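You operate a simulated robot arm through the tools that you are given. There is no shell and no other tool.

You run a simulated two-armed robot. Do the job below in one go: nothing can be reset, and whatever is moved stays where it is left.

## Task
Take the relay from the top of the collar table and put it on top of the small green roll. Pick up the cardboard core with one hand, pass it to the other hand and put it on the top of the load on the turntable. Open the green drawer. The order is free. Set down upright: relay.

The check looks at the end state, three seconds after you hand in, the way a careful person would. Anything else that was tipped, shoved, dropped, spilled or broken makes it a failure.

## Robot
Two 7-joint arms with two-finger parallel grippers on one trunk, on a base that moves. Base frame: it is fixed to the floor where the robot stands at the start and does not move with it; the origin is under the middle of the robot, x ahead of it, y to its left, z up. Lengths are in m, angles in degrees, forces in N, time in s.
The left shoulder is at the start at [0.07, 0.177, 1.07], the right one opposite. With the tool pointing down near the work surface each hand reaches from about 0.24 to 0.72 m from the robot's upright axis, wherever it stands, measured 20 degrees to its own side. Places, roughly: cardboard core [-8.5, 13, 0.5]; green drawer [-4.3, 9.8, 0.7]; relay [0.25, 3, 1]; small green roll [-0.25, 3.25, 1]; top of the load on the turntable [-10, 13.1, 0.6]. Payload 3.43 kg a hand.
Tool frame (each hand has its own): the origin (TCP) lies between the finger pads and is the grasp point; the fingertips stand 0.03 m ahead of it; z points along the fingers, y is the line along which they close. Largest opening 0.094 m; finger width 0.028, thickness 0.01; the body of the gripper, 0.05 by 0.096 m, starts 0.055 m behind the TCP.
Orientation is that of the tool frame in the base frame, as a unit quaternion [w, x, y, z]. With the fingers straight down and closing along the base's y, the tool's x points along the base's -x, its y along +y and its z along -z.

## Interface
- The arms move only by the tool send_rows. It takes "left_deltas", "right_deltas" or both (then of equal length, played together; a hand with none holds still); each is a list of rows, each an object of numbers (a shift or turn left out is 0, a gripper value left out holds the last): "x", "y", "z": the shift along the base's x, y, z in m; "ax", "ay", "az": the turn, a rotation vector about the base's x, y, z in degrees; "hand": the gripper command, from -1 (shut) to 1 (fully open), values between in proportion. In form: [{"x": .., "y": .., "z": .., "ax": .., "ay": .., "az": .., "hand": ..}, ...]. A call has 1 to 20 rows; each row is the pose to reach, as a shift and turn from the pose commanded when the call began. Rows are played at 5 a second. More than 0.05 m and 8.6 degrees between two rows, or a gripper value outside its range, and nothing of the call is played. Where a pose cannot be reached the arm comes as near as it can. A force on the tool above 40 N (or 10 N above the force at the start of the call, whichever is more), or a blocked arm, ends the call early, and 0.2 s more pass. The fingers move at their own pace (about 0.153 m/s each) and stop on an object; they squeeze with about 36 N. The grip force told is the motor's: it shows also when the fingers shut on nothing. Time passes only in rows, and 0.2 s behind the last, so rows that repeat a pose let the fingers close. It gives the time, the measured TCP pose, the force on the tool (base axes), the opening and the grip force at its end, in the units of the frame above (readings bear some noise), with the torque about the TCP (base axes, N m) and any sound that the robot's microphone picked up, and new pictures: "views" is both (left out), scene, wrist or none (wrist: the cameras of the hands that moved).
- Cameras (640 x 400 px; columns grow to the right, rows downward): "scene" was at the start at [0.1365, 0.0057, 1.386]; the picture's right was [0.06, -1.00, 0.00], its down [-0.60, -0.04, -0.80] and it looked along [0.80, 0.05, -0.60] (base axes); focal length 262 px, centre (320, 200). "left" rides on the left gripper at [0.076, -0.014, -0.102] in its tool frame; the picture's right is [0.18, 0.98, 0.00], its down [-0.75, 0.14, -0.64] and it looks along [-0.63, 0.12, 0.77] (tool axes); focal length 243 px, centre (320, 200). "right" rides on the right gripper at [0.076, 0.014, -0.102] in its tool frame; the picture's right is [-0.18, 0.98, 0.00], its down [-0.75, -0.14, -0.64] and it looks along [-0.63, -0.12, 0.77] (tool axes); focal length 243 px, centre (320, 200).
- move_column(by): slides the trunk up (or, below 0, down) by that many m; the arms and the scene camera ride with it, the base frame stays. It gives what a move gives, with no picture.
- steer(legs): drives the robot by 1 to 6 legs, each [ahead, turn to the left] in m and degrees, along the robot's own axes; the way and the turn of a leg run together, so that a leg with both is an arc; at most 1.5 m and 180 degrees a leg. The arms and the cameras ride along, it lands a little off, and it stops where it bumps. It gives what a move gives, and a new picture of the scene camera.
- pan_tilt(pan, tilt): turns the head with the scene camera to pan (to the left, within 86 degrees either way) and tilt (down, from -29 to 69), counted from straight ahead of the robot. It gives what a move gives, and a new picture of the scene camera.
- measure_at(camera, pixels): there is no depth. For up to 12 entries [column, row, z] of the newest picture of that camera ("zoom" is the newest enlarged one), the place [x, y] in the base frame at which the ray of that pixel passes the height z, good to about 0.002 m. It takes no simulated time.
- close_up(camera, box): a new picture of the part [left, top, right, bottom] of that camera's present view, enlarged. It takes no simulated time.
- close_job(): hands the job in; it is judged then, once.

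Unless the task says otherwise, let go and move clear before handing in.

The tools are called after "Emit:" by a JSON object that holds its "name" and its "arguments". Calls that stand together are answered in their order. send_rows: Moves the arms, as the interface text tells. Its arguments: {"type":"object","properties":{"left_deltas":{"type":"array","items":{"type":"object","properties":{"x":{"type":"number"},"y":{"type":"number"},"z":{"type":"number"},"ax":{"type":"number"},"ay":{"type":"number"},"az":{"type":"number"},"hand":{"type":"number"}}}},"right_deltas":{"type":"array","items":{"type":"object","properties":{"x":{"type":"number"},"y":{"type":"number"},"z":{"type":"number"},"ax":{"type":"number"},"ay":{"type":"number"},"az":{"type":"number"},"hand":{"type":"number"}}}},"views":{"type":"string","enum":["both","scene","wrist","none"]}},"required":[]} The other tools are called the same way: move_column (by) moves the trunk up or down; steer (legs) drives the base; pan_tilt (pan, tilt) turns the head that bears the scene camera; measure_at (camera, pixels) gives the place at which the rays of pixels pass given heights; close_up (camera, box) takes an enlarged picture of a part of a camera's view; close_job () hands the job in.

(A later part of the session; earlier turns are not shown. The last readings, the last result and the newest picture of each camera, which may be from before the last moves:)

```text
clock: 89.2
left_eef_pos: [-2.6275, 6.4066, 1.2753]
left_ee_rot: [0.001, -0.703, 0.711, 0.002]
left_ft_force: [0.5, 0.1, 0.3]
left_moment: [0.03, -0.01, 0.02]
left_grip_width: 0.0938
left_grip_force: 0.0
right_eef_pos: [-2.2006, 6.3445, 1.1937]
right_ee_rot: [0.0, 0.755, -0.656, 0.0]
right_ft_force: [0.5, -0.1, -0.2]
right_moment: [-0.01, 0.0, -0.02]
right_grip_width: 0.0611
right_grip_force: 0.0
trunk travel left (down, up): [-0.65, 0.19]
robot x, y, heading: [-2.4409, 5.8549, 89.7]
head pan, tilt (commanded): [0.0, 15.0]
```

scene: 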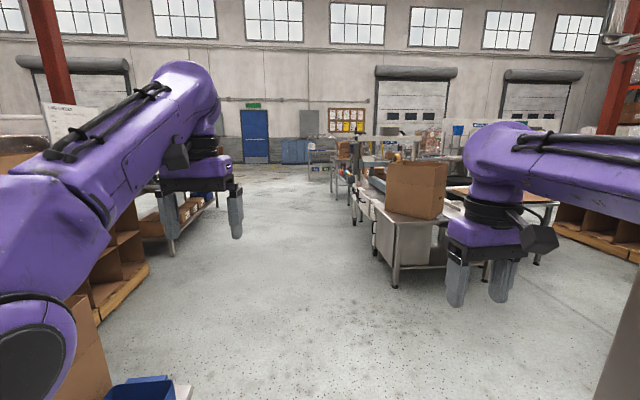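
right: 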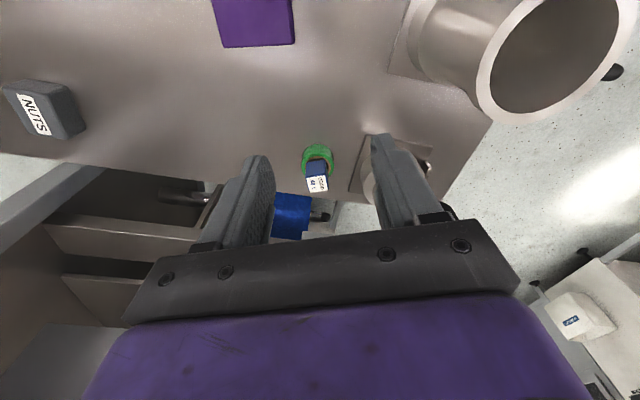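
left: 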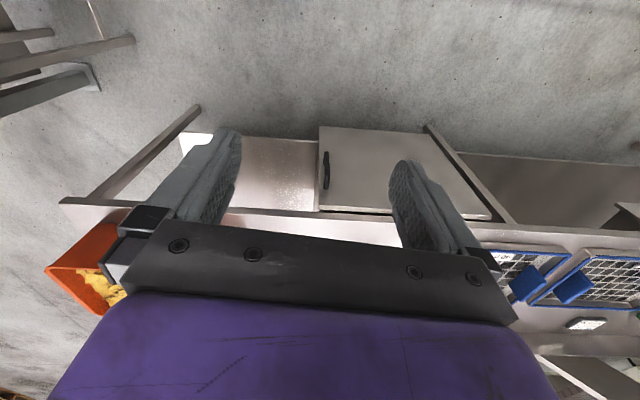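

The way ahead is clear (desk leg at (395,285) is off to the right, shelves at left). I'll go forward 1.3 m past the pole.

Emit:
{"name": "steer", "arguments": {"legs": [[1.3, 0]]}}

Emit:
{"name": "pan_tilt", "arguments": {"pan": 30, "tilt": 20}}

```text
clock: 95.8
left_eef_pos: [-2.5748, 7.7211, 1.2762]
left_ee_rot: [0.001, -0.691, 0.723, 0.001]
left_ft_force: [0.4, 0.1, 0.3]
left_moment: [0.01, -0.02, 0.01]
left_grip_width: 0.094
left_grip_force: 0.0
right_eef_pos: [-2.1502, 7.646, 1.1947]
right_ee_rot: [0.0, 0.744, -0.668, 0.0]
right_ft_force: [-0.2, 0.3, -0.6]
right_moment: [-0.04, -0.01, 0.01]
right_grip_width: 0.0612
right_grip_force: 0.1
trunk travel left (down, up): [-0.65, 0.19]
robot x, y, heading: [-2.4085, 7.1669, 87.4]
head pan, tilt (commanded): [0.0, 15.0]
```

scene: 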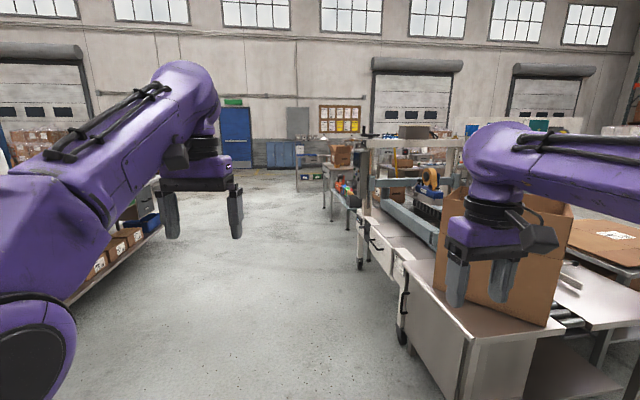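

```text
clock: 96.8
left_eef_pos: [-2.5749, 7.7215, 1.2766]
left_ee_rot: [0.001, -0.691, 0.723, 0.002]
left_ft_force: [-0.4, 0.8, -0.9]
left_moment: [-0.02, 0.04, -0.02]
left_grip_width: 0.0939
left_grip_force: 0.1
right_eef_pos: [-2.1502, 7.6455, 1.1931]
right_ee_rot: [0.0, 0.745, -0.667, 0.001]
right_ft_force: [-0.6, 0.1, 1.0]
right_moment: [0.01, 0.01, -0.01]
right_grip_width: 0.0611
right_grip_force: 0.1
trunk travel left (down, up): [-0.65, 0.19]
robot x, y, heading: [-2.409, 7.1658, 87.8]
head pan, tilt (commanded): [30.0, 20.0]
```

scene: 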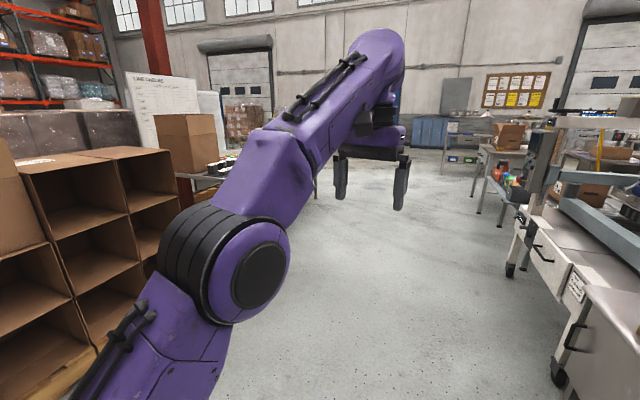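

The arm blocks the view of the bench, so I'll turn left to heading about 122 where the right desk is well clear and look toward the bench.

Emit:
{"name": "steer", "arguments": {"legs": [[0, 34]]}}

Emit:
{"name": "pan_tilt", "arguments": {"pan": 0, "tilt": 20}}

Emit:
{"name": "close_up", "arguments": {"camera": "scene", "box": [200, 60, 440, 210]}}

```text
clock: 98.8
left_eef_pos: [-2.8527, 7.538, 1.2761]
left_ee_rot: [0.0, 0.87, -0.493, -0.002]
left_ft_force: [0.2, -0.2, 0.1]
left_moment: [-0.01, -0.03, 0.02]
left_grip_width: 0.0941
left_grip_force: 0.0
right_eef_pos: [-2.4569, 7.7085, 1.1945]
right_ee_rot: [0.0, 0.904, -0.427, 0.0]
right_ft_force: [-0.8, 0.8, 0.5]
right_moment: [0.03, 0.01, -0.02]
right_grip_width: 0.0612
right_grip_force: 0.0
trunk travel left (down, up): [-0.65, 0.19]
robot x, y, heading: [-2.4099, 7.1631, 121.0]
head pan, tilt (commanded): [30.0, 20.0]
```

scene: 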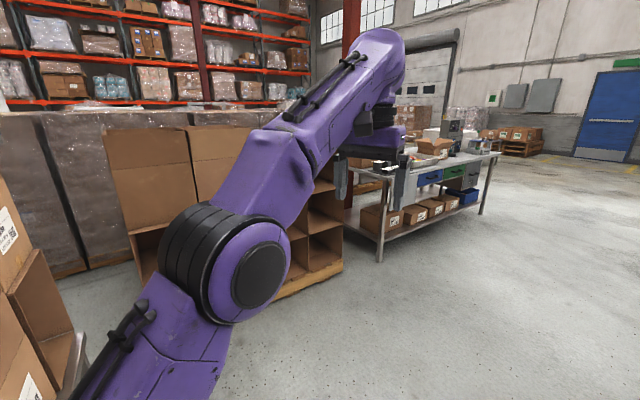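

```text
clock: 99.7
left_eef_pos: [-2.8521, 7.5375, 1.2772]
left_ee_rot: [0.0, 0.87, -0.493, -0.003]
left_ft_force: [-0.4, -0.6, -0.5]
left_moment: [-0.02, 0.01, 0.0]
left_grip_width: 0.0939
left_grip_force: 0.0
right_eef_pos: [-2.4568, 7.7104, 1.1952]
right_ee_rot: [0.001, 0.904, -0.427, 0.0]
right_ft_force: [0.2, 0.7, -0.2]
right_moment: [0.02, 0.04, 0.0]
right_grip_width: 0.061
right_grip_force: 0.1
trunk travel left (down, up): [-0.65, 0.19]
robot x, y, heading: [-2.4104, 7.1645, 120.7]
head pan, tilt (commanded): [0.0, 20.0]
```

scene: 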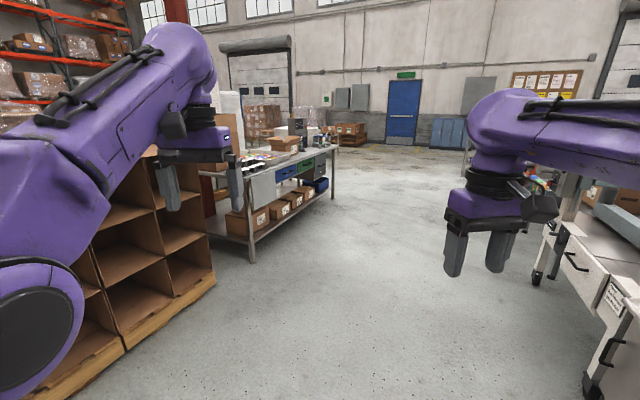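

```text
2.67 times, centred on (320, 135) of scene
```

zoom: 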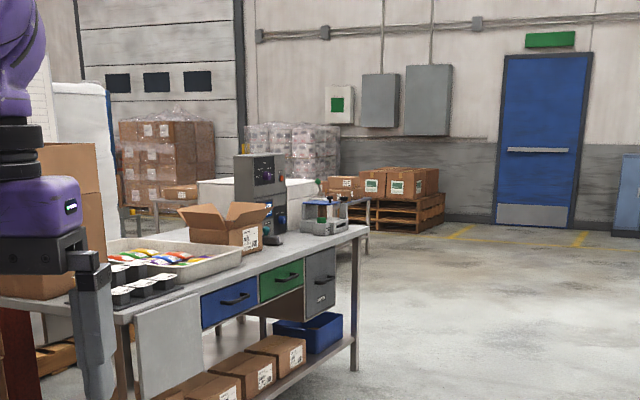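

The bench shows a blue drawer, then the green drawer at zoom (281,280) with a bar handle, then a grey one; it faces the aisle. I'll measure legs and the drawer's place.

Emit:
{"name": "measure_at", "arguments": {"camera": "scene", "pixels": [[251, 263, 0], [333, 201, 0], [210, 285, 0], [125, 345, 0], [535, 285, 0], [585, 395, 0]]}}

Emit:
{"name": "measure_at", "arguments": {"camera": "zoom", "pixels": [[262, 285, 0.7], [304, 275, 0.7], [262, 285, 0.75], [304, 275, 0.75], [283, 278, 0.7], [140, 310, 0.85], [366, 228, 0.85]]}}

```text
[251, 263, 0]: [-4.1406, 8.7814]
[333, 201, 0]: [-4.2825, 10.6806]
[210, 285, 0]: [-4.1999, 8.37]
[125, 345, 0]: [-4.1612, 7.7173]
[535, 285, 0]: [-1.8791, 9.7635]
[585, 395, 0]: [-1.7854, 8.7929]
```

```text
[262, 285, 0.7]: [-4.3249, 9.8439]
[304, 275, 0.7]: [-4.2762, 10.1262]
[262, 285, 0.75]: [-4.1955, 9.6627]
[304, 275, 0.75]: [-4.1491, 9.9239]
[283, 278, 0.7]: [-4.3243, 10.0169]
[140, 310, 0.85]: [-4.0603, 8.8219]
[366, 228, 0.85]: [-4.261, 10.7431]
```

The bench front runs from (-4.14, 8.78) to (-4.28, 10.68), and the green drawer's face is near (-4.22, 9.8) at z ≈ 0.73. I'll drive to about (-3.2, 9.5) and turn to face the bench.

Emit:
{"name": "steer", "arguments": {"legs": [[0, -11], [1.25, 0], [1.2, 0], [0, 74]]}}

Emit:
{"name": "pan_tilt", "arguments": {"pan": 0, "tilt": 35}}

```text
clock: 115.5
left_eef_pos: [-3.7489, 9.2527, 1.2763]
left_ee_rot: [0.001, 1.0, 0.019, -0.002]
left_ft_force: [1.5, 0.5, -0.4]
left_moment: [-0.02, 0.03, 0.0]
left_grip_width: 0.0939
left_grip_force: 0.0
right_eef_pos: [-3.7086, 9.6822, 1.1951]
right_ee_rot: [0.001, 0.996, 0.094, 0.0]
right_ft_force: [0.8, 0.3, 0.3]
right_moment: [0.02, 0.01, -0.03]
right_grip_width: 0.0611
right_grip_force: 0.1
trunk travel left (down, up): [-0.65, 0.19]
robot x, y, heading: [-3.206, 9.4629, -177.9]
head pan, tilt (commanded): [0.0, 20.0]
```

scene: 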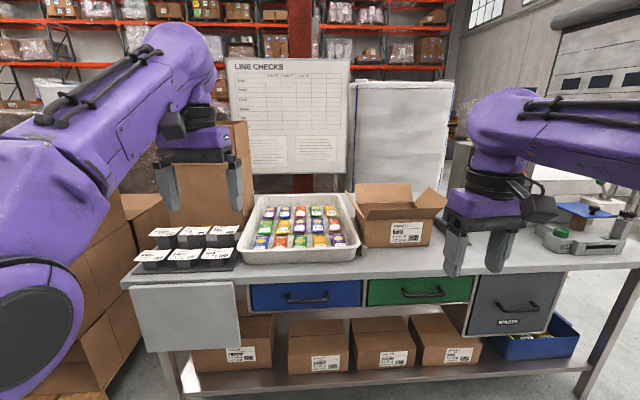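

```text
clock: 116.3
left_eef_pos: [-3.7495, 9.2519, 1.2763]
left_ee_rot: [0.0, 1.0, 0.018, -0.002]
left_ft_force: [-0.1, -0.4, -0.5]
left_moment: [0.02, 0.01, -0.05]
left_grip_width: 0.0939
left_grip_force: 0.0
right_eef_pos: [-3.7089, 9.6819, 1.1953]
right_ee_rot: [0.0, 0.996, 0.094, 0.0]
right_ft_force: [0.4, 0.2, 0.1]
right_moment: [0.04, 0.0, 0.02]
right_grip_width: 0.0611
right_grip_force: 0.1
trunk travel left (down, up): [-0.65, 0.19]
robot x, y, heading: [-3.209, 9.4641, -178.1]
head pan, tilt (commanded): [0.0, 35.0]
```

scene: 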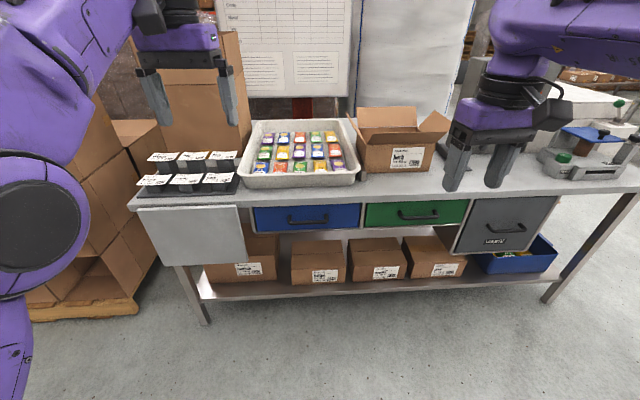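

I'm squarely in front of the bench; the green drawer is at (415,213) with its bar handle from (397,212) to (440,217). I'll zoom in on it and measure.

Emit:
{"name": "close_up", "arguments": {"camera": "scene", "box": [340, 170, 500, 270]}}

Emit:
{"name": "measure_at", "arguments": {"camera": "scene", "pixels": [[205, 324, 0], [543, 303, 0], [133, 208, 0.85], [636, 192, 0.85], [133, 208, 0.8], [636, 192, 0.8], [133, 208, 0.9], [636, 192, 0.9]]}}

```text
4.00 times, centred on (420, 220) of scene
```

zoom: 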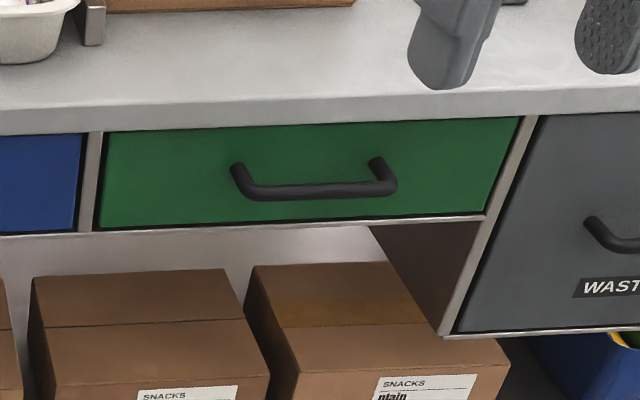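

```text
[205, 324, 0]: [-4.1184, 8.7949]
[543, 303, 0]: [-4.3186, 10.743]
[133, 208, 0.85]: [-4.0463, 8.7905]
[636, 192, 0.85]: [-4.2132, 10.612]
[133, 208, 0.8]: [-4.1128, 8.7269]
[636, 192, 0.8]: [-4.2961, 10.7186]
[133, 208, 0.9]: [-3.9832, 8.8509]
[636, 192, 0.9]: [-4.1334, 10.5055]
```

The bar handle stands off the green face (zoom (250,190)-(395,187)), and the bench face is turned about 5.4 degrees, so I want heading about 185. I'll shift to about (-3.36, 9.67) so the handle is 0.75 m ahead of me on the right side.

Emit:
{"name": "steer", "arguments": {"legs": [[0, -55], [0.26, 0], [0, 58]]}}

```text
clock: 123.2
left_eef_pos: [-3.8947, 9.4372, 1.2763]
left_ee_rot: [0.0, 0.999, 0.043, -0.002]
left_ft_force: [0.4, -1.1, -0.7]
left_moment: [0.03, -0.02, -0.01]
left_grip_width: 0.0942
left_grip_force: 0.1
right_eef_pos: [-3.8748, 9.8671, 1.1935]
right_ee_rot: [0.001, 0.993, 0.117, 0.0]
right_ft_force: [0.2, -0.2, 0.6]
right_moment: [0.01, 0.01, 0.0]
right_grip_width: 0.061
right_grip_force: 0.0
trunk travel left (down, up): [-0.65, 0.19]
robot x, y, heading: [-3.3628, 9.6725, -175.0]
head pan, tilt (commanded): [0.0, 35.0]
```

scene: 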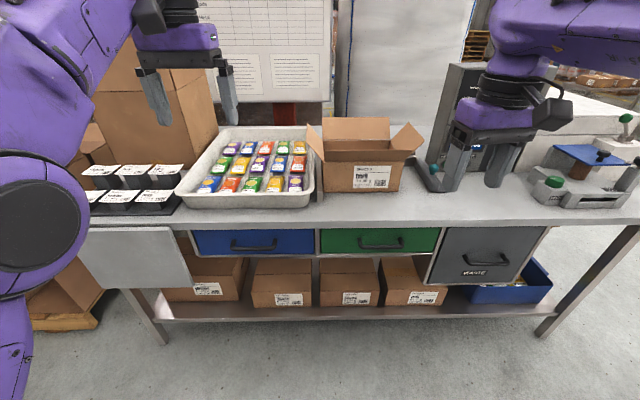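

I'm at (-3.363, 9.673), heading -175, with the green drawer at (380,241). I'll measure the handle and table edge now, then lower the trunk and measure again for height.

Emit:
{"name": "close_up", "arguments": {"camera": "scene", "box": [310, 210, 450, 270]}}

```text
4.57 times, centred on (380, 240) of scene
```

zoom: 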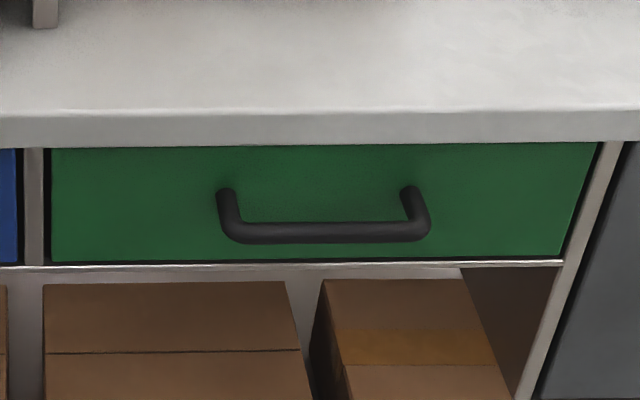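

Emit:
{"name": "measure_at", "arguments": {"camera": "zoom", "pixels": [[238, 232, 0.7], [415, 231, 0.7], [238, 232, 0.75], [415, 231, 0.75], [225, 195, 0.7], [410, 193, 0.7], [225, 195, 0.75], [410, 193, 0.75], [320, 145, 0.8], [320, 115, 0.85], [320, 262, 0.7], [320, 262, 0.65]]}}

Emit:
{"name": "move_column", "arguments": {"by": -0.3}}

Emit:
{"name": "close_up", "arguments": {"camera": "scene", "box": [240, 80, 520, 255]}}

```text
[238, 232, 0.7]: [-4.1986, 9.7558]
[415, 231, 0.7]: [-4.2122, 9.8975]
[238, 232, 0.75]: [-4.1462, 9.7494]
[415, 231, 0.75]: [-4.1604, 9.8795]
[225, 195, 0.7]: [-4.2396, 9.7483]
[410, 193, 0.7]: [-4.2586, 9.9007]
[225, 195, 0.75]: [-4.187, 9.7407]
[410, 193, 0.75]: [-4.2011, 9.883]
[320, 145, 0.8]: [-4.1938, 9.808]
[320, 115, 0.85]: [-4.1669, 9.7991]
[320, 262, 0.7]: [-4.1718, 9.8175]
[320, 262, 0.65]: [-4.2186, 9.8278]
```

```text
clock: 126.2
left_eef_pos: [-3.8926, 9.4374, 0.9758]
left_ee_rot: [0.001, 0.999, 0.042, -0.002]
left_ft_force: [0.5, 0.0, -0.5]
left_moment: [-0.03, 0.02, 0.0]
left_grip_width: 0.0939
left_grip_force: 0.1
right_eef_pos: [-3.8726, 9.8673, 0.8957]
right_ee_rot: [0.0, 0.993, 0.118, 0.0]
right_ft_force: [-1.1, 0.3, -0.6]
right_moment: [-0.02, 0.01, 0.02]
right_grip_width: 0.0612
right_grip_force: 0.1
trunk travel left (down, up): [-0.35, 0.49]
robot x, y, heading: [-3.364, 9.674, -174.9]
head pan, tilt (commanded): [0.0, 35.0]
```

```text
2.29 times, centred on (380, 168) of scene
```

zoom: 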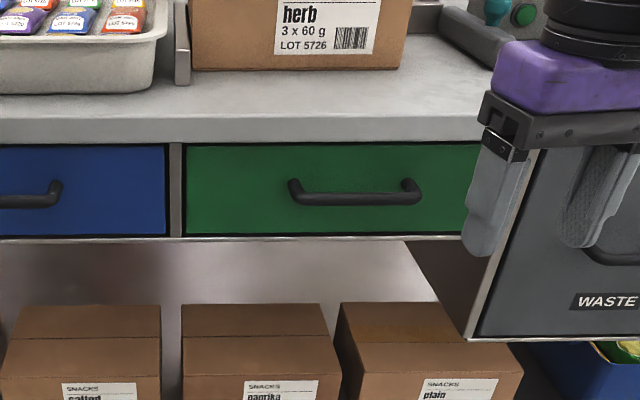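

Emit:
{"name": "measure_at", "arguments": {"camera": "zoom", "pixels": [[303, 199, 0.7], [413, 198, 0.7], [303, 199, 0.75], [413, 198, 0.75], [294, 185, 0.7], [409, 184, 0.7], [294, 185, 0.75], [409, 184, 0.75], [320, 142, 0.8], [320, 118, 0.85], [320, 236, 0.7], [320, 236, 0.65]]}}

```text
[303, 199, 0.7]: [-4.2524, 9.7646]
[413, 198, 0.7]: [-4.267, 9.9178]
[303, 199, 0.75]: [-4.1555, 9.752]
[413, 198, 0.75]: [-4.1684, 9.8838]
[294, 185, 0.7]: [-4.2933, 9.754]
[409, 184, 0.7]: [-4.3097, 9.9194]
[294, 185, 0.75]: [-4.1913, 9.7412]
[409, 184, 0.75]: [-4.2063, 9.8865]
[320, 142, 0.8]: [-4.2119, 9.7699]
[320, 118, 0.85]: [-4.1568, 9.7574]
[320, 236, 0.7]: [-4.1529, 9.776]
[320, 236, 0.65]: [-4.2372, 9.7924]
```

Two views give the handle bar at z ≈ 0.76, from (-4.135, 9.749) to (-4.152, 9.877), standing about 45 mm off the drawer face; bench top edge is at x ≈ -4.175, z 0.81-0.84. I'll swing the right hand to point horizontally at the drawer with fingers closing vertically, staying clear in front of the bench.

Emit:
{"name": "send_rows", "arguments": {"right_deltas": [{"x": -0.008, "y": -0.002, "z": -0.006, "ax": -5.41, "ay": 3.82, "az": -4.98}, {"x": -0.016, "y": -0.005, "z": -0.013, "ax": -10.83, "ay": 7.64, "az": -9.96}, {"x": -0.023, "y": -0.007, "z": -0.019, "ax": -16.24, "ay": 11.46, "az": -14.94}, {"x": -0.031, "y": -0.01, "z": -0.026, "ax": -21.65, "ay": 15.28, "az": -19.92}, {"x": -0.039, "y": -0.012, "z": -0.032, "ax": -27.07, "ay": 19.1, "az": -24.9}, {"x": -0.047, "y": -0.015, "z": -0.038, "ax": -32.48, "ay": 22.92, "az": -29.88}, {"x": -0.055, "y": -0.017, "z": -0.045, "ax": -37.89, "ay": 26.74, "az": -34.86}, {"x": -0.062, "y": -0.02, "z": -0.051, "ax": -43.31, "ay": 30.56, "az": -39.84}, {"x": -0.07, "y": -0.022, "z": -0.058, "ax": -48.72, "ay": 34.38, "az": -44.82}, {"x": -0.078, "y": -0.025, "z": -0.064, "ax": -54.13, "ay": 38.2, "az": -49.8}, {"x": -0.086, "y": -0.027, "z": -0.07, "ax": -59.55, "ay": 42.02, "az": -54.78}, {"x": -0.094, "y": -0.03, "z": -0.077, "ax": -64.96, "ay": 45.84, "az": -59.76}, {"x": -0.101, "y": -0.032, "z": -0.083, "ax": -70.37, "ay": 49.66, "az": -64.74}, {"x": -0.109, "y": -0.035, "z": -0.09, "ax": -75.79, "ay": 53.48, "az": -69.72}, {"x": -0.117, "y": -0.037, "z": -0.096, "ax": -81.2, "ay": 57.3, "az": -74.7}, {"x": -0.117, "y": -0.037, "z": -0.096, "ax": -81.2, "ay": 57.3, "az": -74.7}], "views": "both"}}

```text
clock: 129.7
left_eef_pos: [-3.8959, 9.4373, 0.9762]
left_ee_rot: [0.001, 0.999, 0.042, -0.001]
left_ft_force: [0.8, 0.3, -0.2]
left_moment: [0.01, 0.04, -0.01]
left_grip_width: 0.0939
left_grip_force: 0.1
right_eef_pos: [-3.9924, 9.8333, 0.7987]
right_ee_rot: [0.525, 0.524, -0.474, -0.474]
right_ft_force: [-0.9, 0.0, -0.9]
right_moment: [0.01, 0.02, -0.03]
right_grip_width: 0.0609
right_grip_force: 0.1
trunk travel left (down, up): [-0.35, 0.49]
robot x, y, heading: [-3.3641, 9.6715, -175.2]
head pan, tilt (commanded): [0.0, 35.0]
```

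scene: 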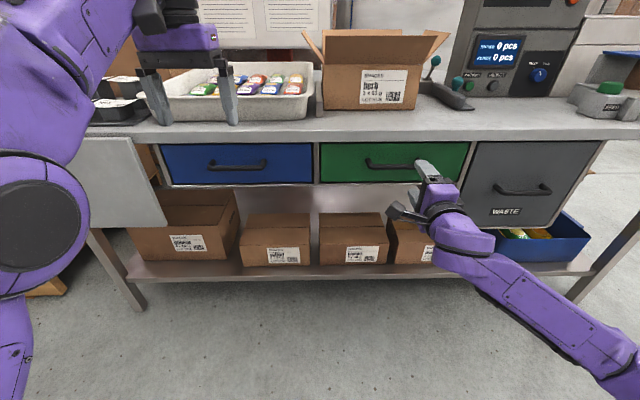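
right: 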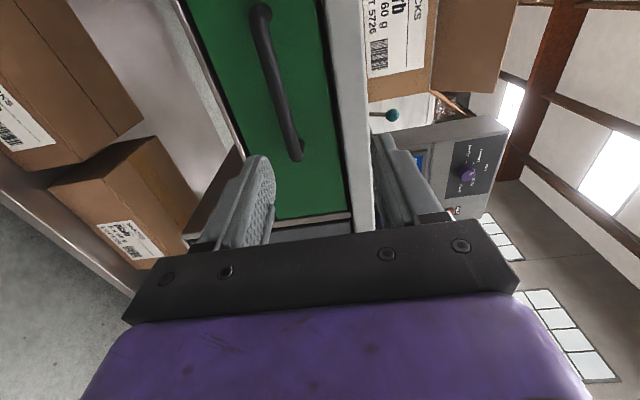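

The hand points at the drawer with fingers above and below. I'll check the bar position with the wrist view (bar from (262,10) to (298,155)).

Emit:
{"name": "measure_at", "arguments": {"camera": "right", "pixels": [[264, 20, 0.76], [278, 80, 0.76], [293, 140, 0.76], [264, 20, 0.75], [278, 80, 0.75], [293, 140, 0.75], [264, 20, 0.765], [278, 80, 0.765], [293, 140, 0.765]]}}

```text
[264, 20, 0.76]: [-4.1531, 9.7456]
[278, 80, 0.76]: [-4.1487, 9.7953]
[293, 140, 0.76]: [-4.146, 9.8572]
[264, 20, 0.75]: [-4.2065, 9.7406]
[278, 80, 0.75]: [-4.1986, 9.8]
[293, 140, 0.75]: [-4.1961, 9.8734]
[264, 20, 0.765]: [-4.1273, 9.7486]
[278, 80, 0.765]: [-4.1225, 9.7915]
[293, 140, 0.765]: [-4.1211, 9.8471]
```

All three views agree on the bar at x ≈ -4.145, z ≈ 0.76. I'll drop to bar height and move forward so that the bar lies between the fingers.

Emit:
{"name": "send_rows", "arguments": {"right_deltas": [{"x": -0.02, "y": -0.008, "z": -0.02}, {"x": -0.04, "y": -0.013, "z": -0.038}, {"x": -0.07, "y": -0.016, "z": -0.038}, {"x": -0.1, "y": -0.018, "z": -0.038}, {"x": -0.12, "y": -0.02, "z": -0.038}, {"x": -0.135, "y": -0.021, "z": -0.038}, {"x": -0.135, "y": -0.021, "z": -0.038}], "views": "both"}}

```text
clock: 131.2
left_eef_pos: [-3.8946, 9.4363, 0.9761]
left_ee_rot: [0.0, 0.999, 0.043, -0.002]
left_ft_force: [-0.1, -0.2, -0.2]
left_moment: [0.0, -0.04, 0.01]
left_grip_width: 0.0942
left_grip_force: 0.0
right_eef_pos: [-4.125, 9.8125, 0.7791]
right_ee_rot: [0.521, 0.532, -0.477, -0.467]
right_ft_force: [-0.1, 0.0, 0.1]
right_moment: [-0.01, 0.0, 0.02]
right_grip_width: 0.0614
right_grip_force: 0.0
right hand out of reach, approached as far as the arm can: row 2, 3, 4, 5, 6, 7
trunk travel left (down, up): [-0.35, 0.49]
robot x, y, heading: [-3.3641, 9.6727, -174.9]
head pan, tilt (commanded): [0.0, 35.0]
```

scene: 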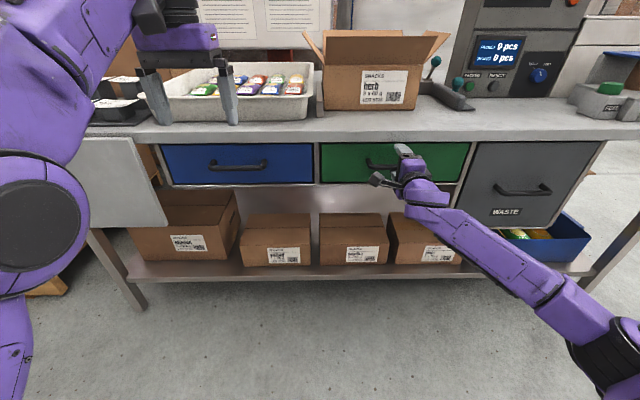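
right: 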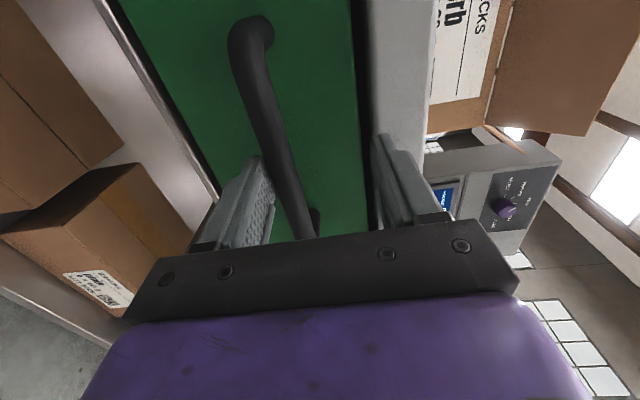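

The bar is between the fingers but nearer the lower one, and the arm couldn't go lower (z 0.779 instead of 0.761). I'll lower the trunk by 16 mm to centre the fingers on the bar.

Emit:
{"name": "move_column", "arguments": {"by": -0.016}}

Emit:
{"name": "close_up", "arguments": {"camera": "right", "box": [160, 100, 480, 300]}}

```text
clock: 131.9
left_eef_pos: [-3.8948, 9.4363, 0.9603]
left_ee_rot: [0.0, 0.999, 0.042, -0.002]
left_ft_force: [0.6, -0.5, -0.3]
left_moment: [-0.01, 0.01, 0.0]
left_grip_width: 0.094
left_grip_force: 0.0
right_eef_pos: [-4.1239, 9.8123, 0.7632]
right_ee_rot: [0.522, 0.532, -0.476, -0.467]
right_ft_force: [0.3, -1.1, -0.3]
right_moment: [-0.02, -0.03, 0.0]
right_grip_width: 0.0611
right_grip_force: 0.0
trunk travel left (down, up): [-0.334, 0.506]
robot x, y, heading: [-3.3633, 9.673, -175.0]
head pan, tilt (commanded): [0.0, 35.0]
```

```text
2.00 times, centred on (320, 200) of right
```

zoom: 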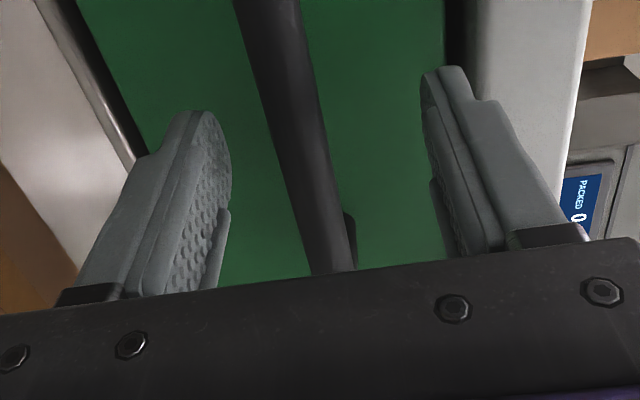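

The bar now runs right through the middle of the open fingers. I'll press 5 mm further in and close on it.

Emit:
{"name": "send_rows", "arguments": {"right_deltas": [{"x": -0.005}, {"x": -0.005, "hand": -1}, {"x": -0.005, "hand": -1}, {"x": -0.005, "hand": -1}], "views": "wrist"}}

```text
clock: 132.9
left_eef_pos: [-3.8949, 9.4388, 0.9601]
left_ee_rot: [0.001, 0.999, 0.042, -0.001]
left_ft_force: [0.5, 0.2, -0.2]
left_moment: [0.02, 0.03, -0.02]
left_grip_width: 0.094
left_grip_force: 0.0
right_eef_pos: [-4.1294, 9.8124, 0.7583]
right_ee_rot: [0.518, 0.535, -0.479, -0.465]
right_ft_force: [25.1, -0.4, -30.0]
right_moment: [0.01, -0.48, -0.56]
right_grip_width: 0.0158
right_grip_force: 44.9
trunk travel left (down, up): [-0.334, 0.506]
robot x, y, heading: [-3.3646, 9.6714, -175.3]
head pan, tilt (commanded): [0.0, 35.0]
```

right: 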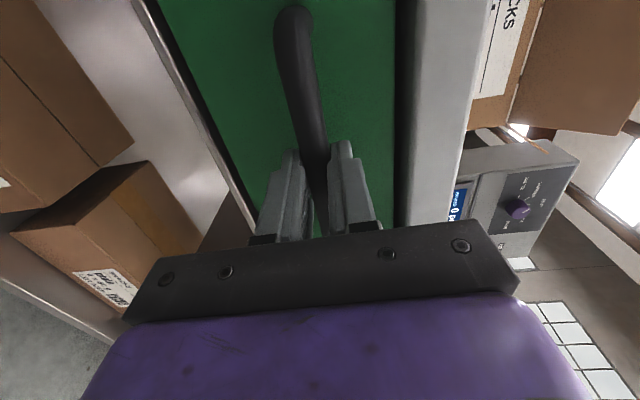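

The grip closed on the bar (15.8 mm), but the arm strains with about 30 N vertically because this posture is at its limit. I'll release, back out, lower the trunk further so the arm has room, and re-grip.

Emit:
{"name": "send_rows", "arguments": {"right_deltas": [{"x": 0.005, "hand": 0.3}, {"x": 0.005, "hand": 0.3}, {"x": 0.005, "hand": 0.3}, {"x": 0.04, "y": 0.004}, {"x": 0.08, "y": 0.008}, {"x": 0.11, "y": 0.011}, {"x": 0.11, "y": 0.011}], "views": "none"}}

Emit:
{"name": "move_column", "arguments": {"by": -0.1}}

```text
clock: 134.5
left_eef_pos: [-3.8945, 9.4361, 0.9603]
left_ee_rot: [0.0, 0.999, 0.043, -0.002]
left_ft_force: [0.4, -0.1, -0.9]
left_moment: [0.03, 0.0, -0.01]
left_grip_width: 0.0941
left_grip_force: 0.0
right_eef_pos: [-4.0191, 9.825, 0.7611]
right_ee_rot: [0.52, 0.533, -0.477, -0.467]
right_ft_force: [-0.4, 0.0, -0.1]
right_moment: [-0.03, -0.03, -0.01]
right_grip_width: 0.0609
right_grip_force: 0.0
trunk travel left (down, up): [-0.334, 0.506]
robot x, y, heading: [-3.3675, 9.6714, -175.0]
head pan, tilt (commanded): [0.0, 35.0]
```

```text
clock: 135.8
left_eef_pos: [-3.8942, 9.437, 0.8598]
left_ee_rot: [0.0, 0.999, 0.043, -0.001]
left_ft_force: [0.1, 1.2, 0.0]
left_moment: [0.03, 0.0, 0.03]
left_grip_width: 0.0939
left_grip_force: 0.1
right_eef_pos: [-4.0182, 9.8245, 0.6611]
right_ee_rot: [0.521, 0.532, -0.477, -0.467]
right_ft_force: [0.1, -0.2, 0.3]
right_moment: [-0.02, 0.01, 0.03]
right_grip_width: 0.0613
right_grip_force: 0.0
trunk travel left (down, up): [-0.234, 0.606]
robot x, y, heading: [-3.364, 9.6709, -175.1]
head pan, tilt (commanded): [0.0, 35.0]
```

The hand is clear of the handle at z = 0.661 with the trunk lower. I'll raise the hand back to bar height and check it really reaches.

Emit:
{"name": "send_rows", "arguments": {"right_deltas": [{"z": 0.04}, {"z": 0.08}, {"z": 0.1}, {"z": 0.1}], "views": "wrist"}}

```text
clock: 136.8
left_eef_pos: [-3.8948, 9.4367, 0.8609]
left_ee_rot: [-0.001, 0.999, 0.043, -0.002]
left_ft_force: [-0.4, 0.1, -0.5]
left_moment: [-0.01, -0.02, 0.0]
left_grip_width: 0.0941
left_grip_force: 0.0
right_eef_pos: [-4.0183, 9.825, 0.7606]
right_ee_rot: [0.521, 0.533, -0.476, -0.467]
right_ft_force: [-0.4, -0.7, 0.2]
right_moment: [-0.02, 0.0, 0.01]
right_grip_width: 0.061
right_grip_force: 0.0
trunk travel left (down, up): [-0.234, 0.606]
robot x, y, heading: [-3.3659, 9.6735, -175.2]
head pan, tilt (commanded): [0.0, 35.0]
```

right: 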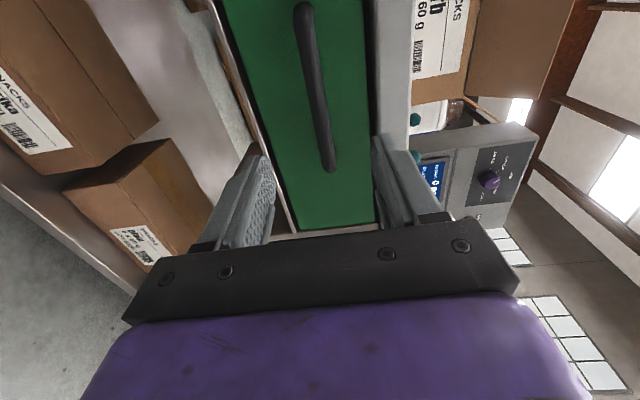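

The bar is centred at column 320. I'll move straight in 0.112 m.

Emit:
{"name": "send_rows", "arguments": {"right_deltas": [{"x": -0.03, "y": -0.003}, {"x": -0.06, "y": -0.006}, {"x": -0.09, "y": -0.009}, {"x": -0.105, "y": -0.011}, {"x": -0.113, "y": -0.012}, {"x": -0.113, "y": -0.012}], "views": "wrist"}}

```text
clock: 138.2
left_eef_pos: [-3.8959, 9.4356, 0.861]
left_ee_rot: [-0.001, 0.999, 0.043, -0.002]
left_ft_force: [0.8, 0.0, 0.4]
left_moment: [0.02, 0.0, -0.02]
left_grip_width: 0.0939
left_grip_force: 0.1
right_eef_pos: [-4.1323, 9.813, 0.7613]
right_ee_rot: [0.521, 0.532, -0.476, -0.468]
right_ft_force: [0.2, 0.2, -0.3]
right_moment: [0.0, -0.02, -0.01]
right_grip_width: 0.0612
right_grip_force: 0.0
trunk travel left (down, up): [-0.234, 0.606]
robot x, y, heading: [-3.3642, 9.6705, -174.9]
head pan, tilt (commanded): [0.0, 35.0]
```

right: 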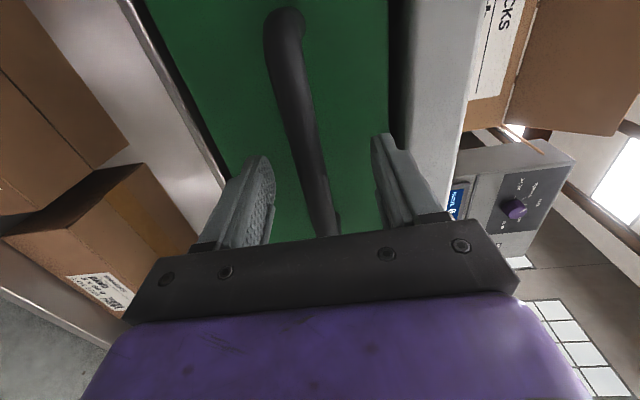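

No reach warning now, force near zero, and the bar runs between the fingers at (318,190). I'll close the grip.

Emit:
{"name": "send_rows", "arguments": {"right_deltas": [{"hand": -1}, {"hand": -1}, {"hand": -1}, {"hand": -1}], "views": "none"}}

```text
clock: 139.2
left_eef_pos: [-3.8958, 9.4377, 0.8608]
left_ee_rot: [0.001, 0.999, 0.043, 0.0]
left_ft_force: [0.8, 0.4, -0.4]
left_moment: [0.02, -0.03, -0.02]
left_grip_width: 0.0942
left_grip_force: 0.1
right_eef_pos: [-4.1326, 9.8132, 0.7574]
right_ee_rot: [0.52, 0.534, -0.477, -0.466]
right_ft_force: [20.8, -0.7, -25.6]
right_moment: [-0.06, -0.32, -0.61]
right_grip_width: 0.0156
right_grip_force: 44.8
trunk travel left (down, up): [-0.234, 0.606]
robot x, y, heading: [-3.3623, 9.6716, -174.7]
head pan, tilt (commanded): [0.0, 35.0]
```

Gripped at 15.6 mm; the bar sits 4 mm lower than my commanded height. I'll ease down 4 mm and start pulling along the drawer's outward direction.

Emit:
{"name": "send_rows", "arguments": {"right_deltas": [{"x": 0.003, "z": -0.004}, {"x": 0.01, "y": 0.001, "z": -0.004}, {"x": 0.02, "y": 0.002, "z": -0.004}, {"x": 0.035, "y": 0.0035, "z": -0.004}, {"x": 0.05, "y": 0.005, "z": -0.004}], "views": "scene"}}

```text
clock: 140.4
left_eef_pos: [-3.8953, 9.4363, 0.8597]
left_ee_rot: [0.0, 0.999, 0.043, -0.001]
left_ft_force: [-0.2, -0.2, 0.6]
left_moment: [0.0, -0.02, 0.01]
left_grip_width: 0.0939
left_grip_force: 0.0
right_eef_pos: [-4.0817, 9.819, 0.7581]
right_ee_rot: [0.522, 0.532, -0.476, -0.467]
right_ft_force: [0.4, -0.5, -1.4]
right_moment: [-0.06, -0.04, 1.12]
right_grip_width: 0.0155
right_grip_force: 45.5
trunk travel left (down, up): [-0.234, 0.606]
robot x, y, heading: [-3.3646, 9.6723, -175.2]
head pan, tilt (commanded): [0.0, 35.0]
```

scene: 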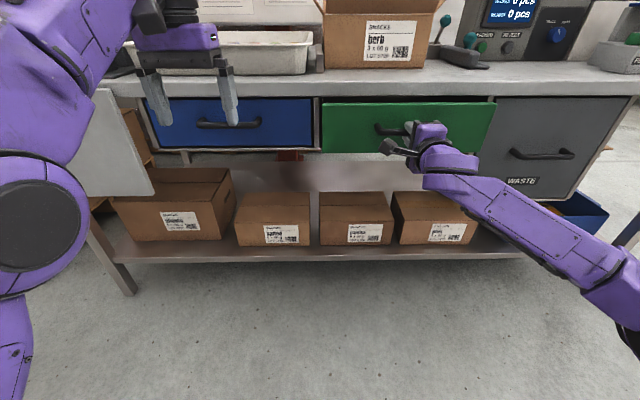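

The drawer is sliding out freely (5 cm so far, near-zero force). I'll continue pulling another 15 cm.

Emit:
{"name": "send_rows", "arguments": {"right_deltas": [{"x": 0.02, "y": 0.002}, {"x": 0.04, "y": 0.004}, {"x": 0.06, "y": 0.006}, {"x": 0.08, "y": 0.008}, {"x": 0.1, "y": 0.01}, {"x": 0.125, "y": 0.0125}, {"x": 0.15, "y": 0.015}], "views": "scene"}}

```text
clock: 142.0
left_eef_pos: [-3.893, 9.4378, 0.861]
left_ee_rot: [0.002, 0.999, 0.044, -0.003]
left_ft_force: [-0.5, 0.0, 0.0]
left_moment: [-0.02, 0.01, 0.0]
left_grip_width: 0.0939
left_grip_force: 0.1
right_eef_pos: [-3.9282, 9.8338, 0.7586]
right_ee_rot: [0.521, 0.531, -0.476, -0.469]
right_ft_force: [0.1, 6.6, 12.7]
right_moment: [-0.07, 0.1, -0.49]
right_grip_width: 0.0155
right_grip_force: 45.1
trunk travel left (down, up): [-0.234, 0.606]
robot x, y, heading: [-3.3631, 9.674, -175.2]
head pan, tilt (commanded): [0.0, 35.0]
```

scene: 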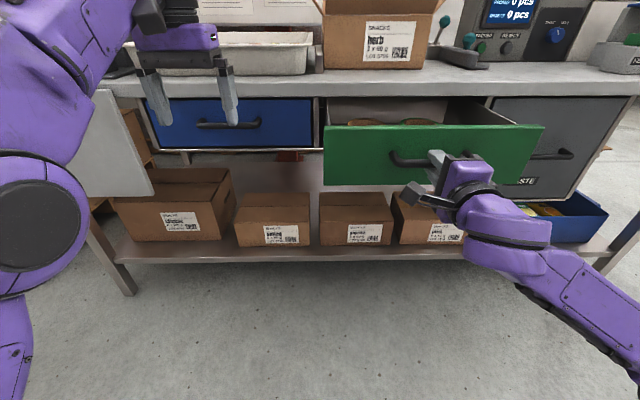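

The drawer is now about 20 cm out with its inside showing. I'll pull roughly 8 cm more, easing up 2 mm to relieve the 13 N vertical force.

Emit:
{"name": "send_rows", "arguments": {"right_deltas": [{"x": 0.01, "y": 0.001, "z": 0.002}, {"x": 0.03, "y": 0.003, "z": 0.002}, {"x": 0.05, "y": 0.005, "z": 0.002}, {"x": 0.07, "y": 0.007, "z": 0.002}, {"x": 0.085, "y": 0.0085, "z": 0.002}], "views": "scene"}}

```text
clock: 143.2
left_eef_pos: [-3.8954, 9.4385, 0.8595]
left_ee_rot: [0.002, 0.999, 0.043, 0.0]
left_ft_force: [-0.9, 0.0, 0.1]
left_moment: [-0.01, -0.02, -0.03]
left_grip_width: 0.0937
left_grip_force: 0.1
right_eef_pos: [-3.9095, 9.8347, 0.7577]
right_ee_rot: [0.514, 0.534, -0.481, -0.468]
right_ft_force: [-0.7, 12.7, -13.9]
right_moment: [-0.67, -0.3, -1.46]
right_grip_width: 0.0157
right_grip_force: 44.9
right hand out of reach, approached as far as the arm can: row 2, 3, 4, 5
trunk travel left (down, up): [-0.234, 0.606]
robot x, y, heading: [-3.3588, 9.6716, -175.6]
head pan, tilt (commanded): [0.0, 35.0]
stopped in row 5 (right hand): the force on the tool passed its limit at 41 N (the readings are from after the stop); the commanded pose is now the measured one
```

scene: 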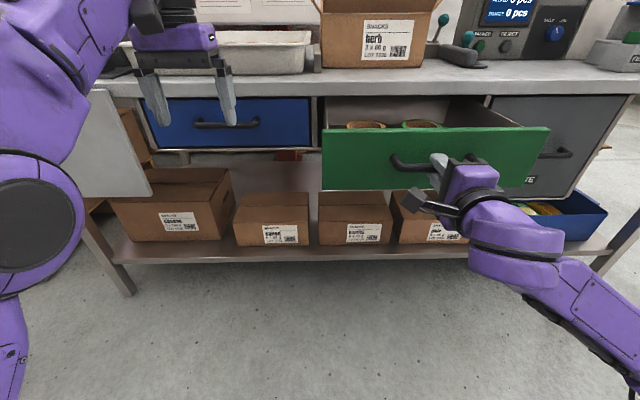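

The arm has reached its inner limit with the drawer about 22 cm out. I'll pull a bit further by backing the base 7 cm with the grip held.

Emit:
{"name": "steer", "arguments": {"legs": [[-0.07, 0]]}}

```text
clock: 144.2
left_eef_pos: [-3.8276, 9.4457, 0.8581]
left_ee_rot: [0.002, 0.999, 0.042, 0.0]
left_ft_force: [0.3, 0.2, 0.2]
left_moment: [-0.01, 0.0, -0.03]
left_grip_width: 0.0939
left_grip_force: 0.0
right_eef_pos: [-3.8389, 9.839, 0.7588]
right_ee_rot: [0.516, 0.535, -0.479, -0.467]
right_ft_force: [-17.4, 12.6, -12.2]
right_moment: [-0.35, -0.24, 0.03]
right_grip_width: 0.0155
right_grip_force: 44.8
trunk travel left (down, up): [-0.234, 0.606]
robot x, y, heading: [-3.2966, 9.6784, -174.9]
head pan, tilt (commanded): [0.0, 35.0]
```

scene: 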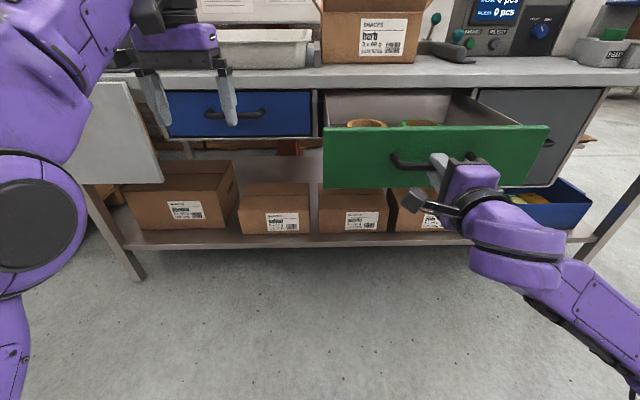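

The drawer has come out about 29 cm with 17 N of resistance. I'll zoom in to see how much travel remains.

Emit:
{"name": "close_up", "arguments": {"camera": "scene", "box": [300, 60, 580, 220]}}

```text
2.29 times, centred on (440, 140) of scene
```

zoom: 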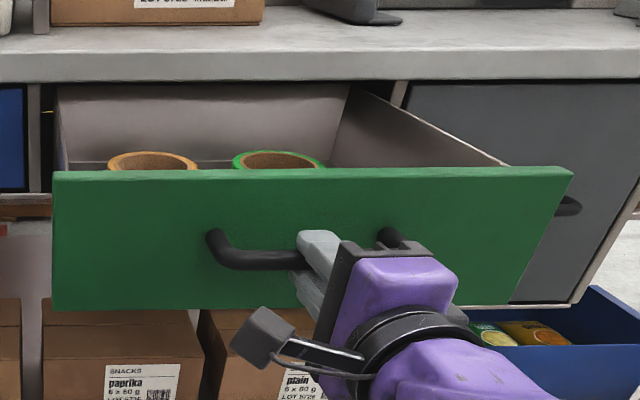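

The drawer's back panel is nearly at the bench edge, so it's practically fully open, with two rolls standing inside. I'll open the fingers and back away.

Emit:
{"name": "send_rows", "arguments": {"right_deltas": [{"hand": 0.1}, {"hand": 0.3}, {"hand": 0.3}, {"hand": 0.3}], "views": "wrist"}}

```text
clock: 145.2
left_eef_pos: [-3.8251, 9.4438, 0.8602]
left_ee_rot: [0.0, 0.999, 0.043, -0.002]
left_ft_force: [-0.4, -0.1, -0.3]
left_moment: [0.0, 0.0, 0.0]
left_grip_width: 0.0938
left_grip_force: 0.2
right_eef_pos: [-3.837, 9.8376, 0.7615]
right_ee_rot: [0.517, 0.535, -0.478, -0.468]
right_ft_force: [0.0, 0.9, -0.2]
right_moment: [0.04, 0.01, 0.03]
right_grip_width: 0.0612
right_grip_force: 0.0
trunk travel left (down, up): [-0.234, 0.606]
robot x, y, heading: [-3.2972, 9.6774, -175.4]
head pan, tilt (commanded): [0.0, 35.0]
```

right: 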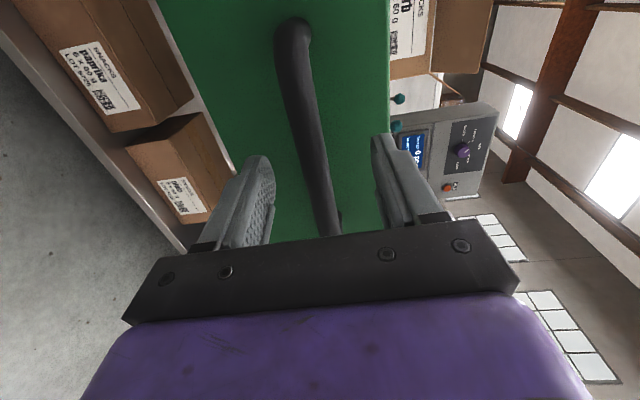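

Fingers are open and clear above and below the bar with zero force. I'll back straight away 0.4 m.

Emit:
{"name": "steer", "arguments": {"legs": [[-0.4, 0]]}}

```text
clock: 147.7
left_eef_pos: [-3.428, 9.475, 0.8594]
left_ee_rot: [0.0, 0.999, 0.043, -0.001]
left_ft_force: [0.2, 0.7, 0.8]
left_moment: [-0.03, -0.04, -0.03]
left_grip_width: 0.0939
left_grip_force: 0.2
right_eef_pos: [-3.4416, 9.8695, 0.7606]
right_ee_rot: [0.517, 0.535, -0.478, -0.468]
right_ft_force: [-0.1, -0.9, -0.3]
right_moment: [-0.01, -0.02, -0.03]
right_grip_width: 0.0611
right_grip_force: 0.1
trunk travel left (down, up): [-0.234, 0.606]
robot x, y, heading: [-2.8977, 9.7106, -175.3]
head pan, tilt (commanded): [0.0, 35.0]
```

scene: 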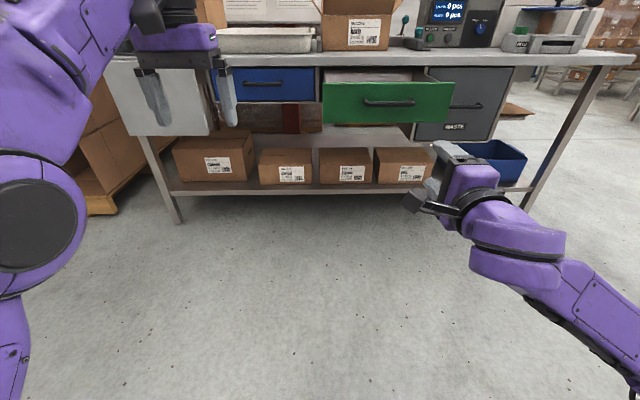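

The green drawer stands open with nothing else disturbed. I'll turn the right hand back to pointing down and raise it, clear of everything.

Emit:
{"name": "send_rows", "arguments": {"right_deltas": [{"z": 0.007, "ax": 4.91, "ay": -4.1, "az": 4.58}, {"z": 0.013, "ax": 9.83, "ay": -8.19, "az": 9.17}, {"z": 0.02, "ax": 14.74, "ay": -12.29, "az": 13.75}, {"z": 0.027, "ax": 19.65, "ay": -16.39, "az": 18.33}, {"z": 0.033, "ax": 24.57, "ay": -20.48, "az": 22.92}, {"z": 0.04, "ax": 29.48, "ay": -24.58, "az": 27.5}, {"z": 0.047, "ax": 34.39, "ay": -28.68, "az": 32.08}, {"z": 0.053, "ax": 39.31, "ay": -32.77, "az": 36.67}, {"z": 0.06, "ax": 44.22, "ay": -36.87, "az": 41.25}, {"z": 0.067, "ax": 49.13, "ay": -40.97, "az": 45.83}, {"z": 0.073, "ax": 54.05, "ay": -45.06, "az": 50.42}, {"z": 0.08, "ax": 58.96, "ay": -49.16, "az": 55.0}, {"z": 0.087, "ax": 63.87, "ay": -53.26, "az": 59.58}, {"z": 0.093, "ax": 68.79, "ay": -57.35, "az": 64.17}, {"z": 0.1, "ax": 73.7, "ay": -61.45, "az": 68.75}, {"z": 0.1, "ax": 73.7, "ay": -61.45, "az": 68.75, "hand": 1}], "views": "none"}}

Emit:
{"name": "move_column", "arguments": {"by": 0.416}}

Emit:
{"name": "pan_tilt", "arguments": {"pan": 0, "tilt": 30}}

```text
clock: 151.1
left_eef_pos: [-3.4271, 9.4755, 0.8598]
left_ee_rot: [0.0, 0.999, 0.043, -0.002]
left_ft_force: [-0.4, 0.1, 0.0]
left_moment: [-0.02, -0.01, -0.02]
left_grip_width: 0.0938
left_grip_force: 0.0
right_eef_pos: [-3.4416, 9.87, 0.8607]
right_ee_rot: [0.0, 0.999, 0.04, 0.0]
right_ft_force: [0.4, -0.7, 0.0]
right_moment: [-0.02, 0.02, 0.0]
right_grip_width: 0.0941
right_grip_force: 0.0
trunk travel left (down, up): [-0.234, 0.606]
robot x, y, heading: [-2.8993, 9.7076, -175.0]
head pan, tilt (commanded): [0.0, 35.0]
```

```text
refused: 0.416 is not a number from -0.4 to 0.4
```

```text
clock: 151.8
left_eef_pos: [-3.4268, 9.4758, 0.86]
left_ee_rot: [0.0, 0.999, 0.042, -0.002]
left_ft_force: [-0.2, -1.1, 0.0]
left_moment: [0.0, -0.03, 0.0]
left_grip_width: 0.0939
left_grip_force: 0.1
right_eef_pos: [-3.4429, 9.8707, 0.859]
right_ee_rot: [0.0, 0.999, 0.042, 0.0]
right_ft_force: [0.1, 0.1, -0.4]
right_moment: [-0.01, 0.0, 0.01]
right_grip_width: 0.0939
right_grip_force: 0.1
trunk travel left (down, up): [-0.234, 0.606]
robot x, y, heading: [-2.8982, 9.7129, -175.2]
head pan, tilt (commanded): [0.0, 30.0]
```

scene: 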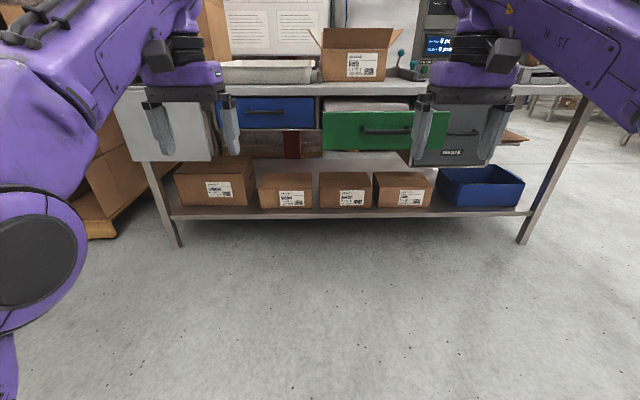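

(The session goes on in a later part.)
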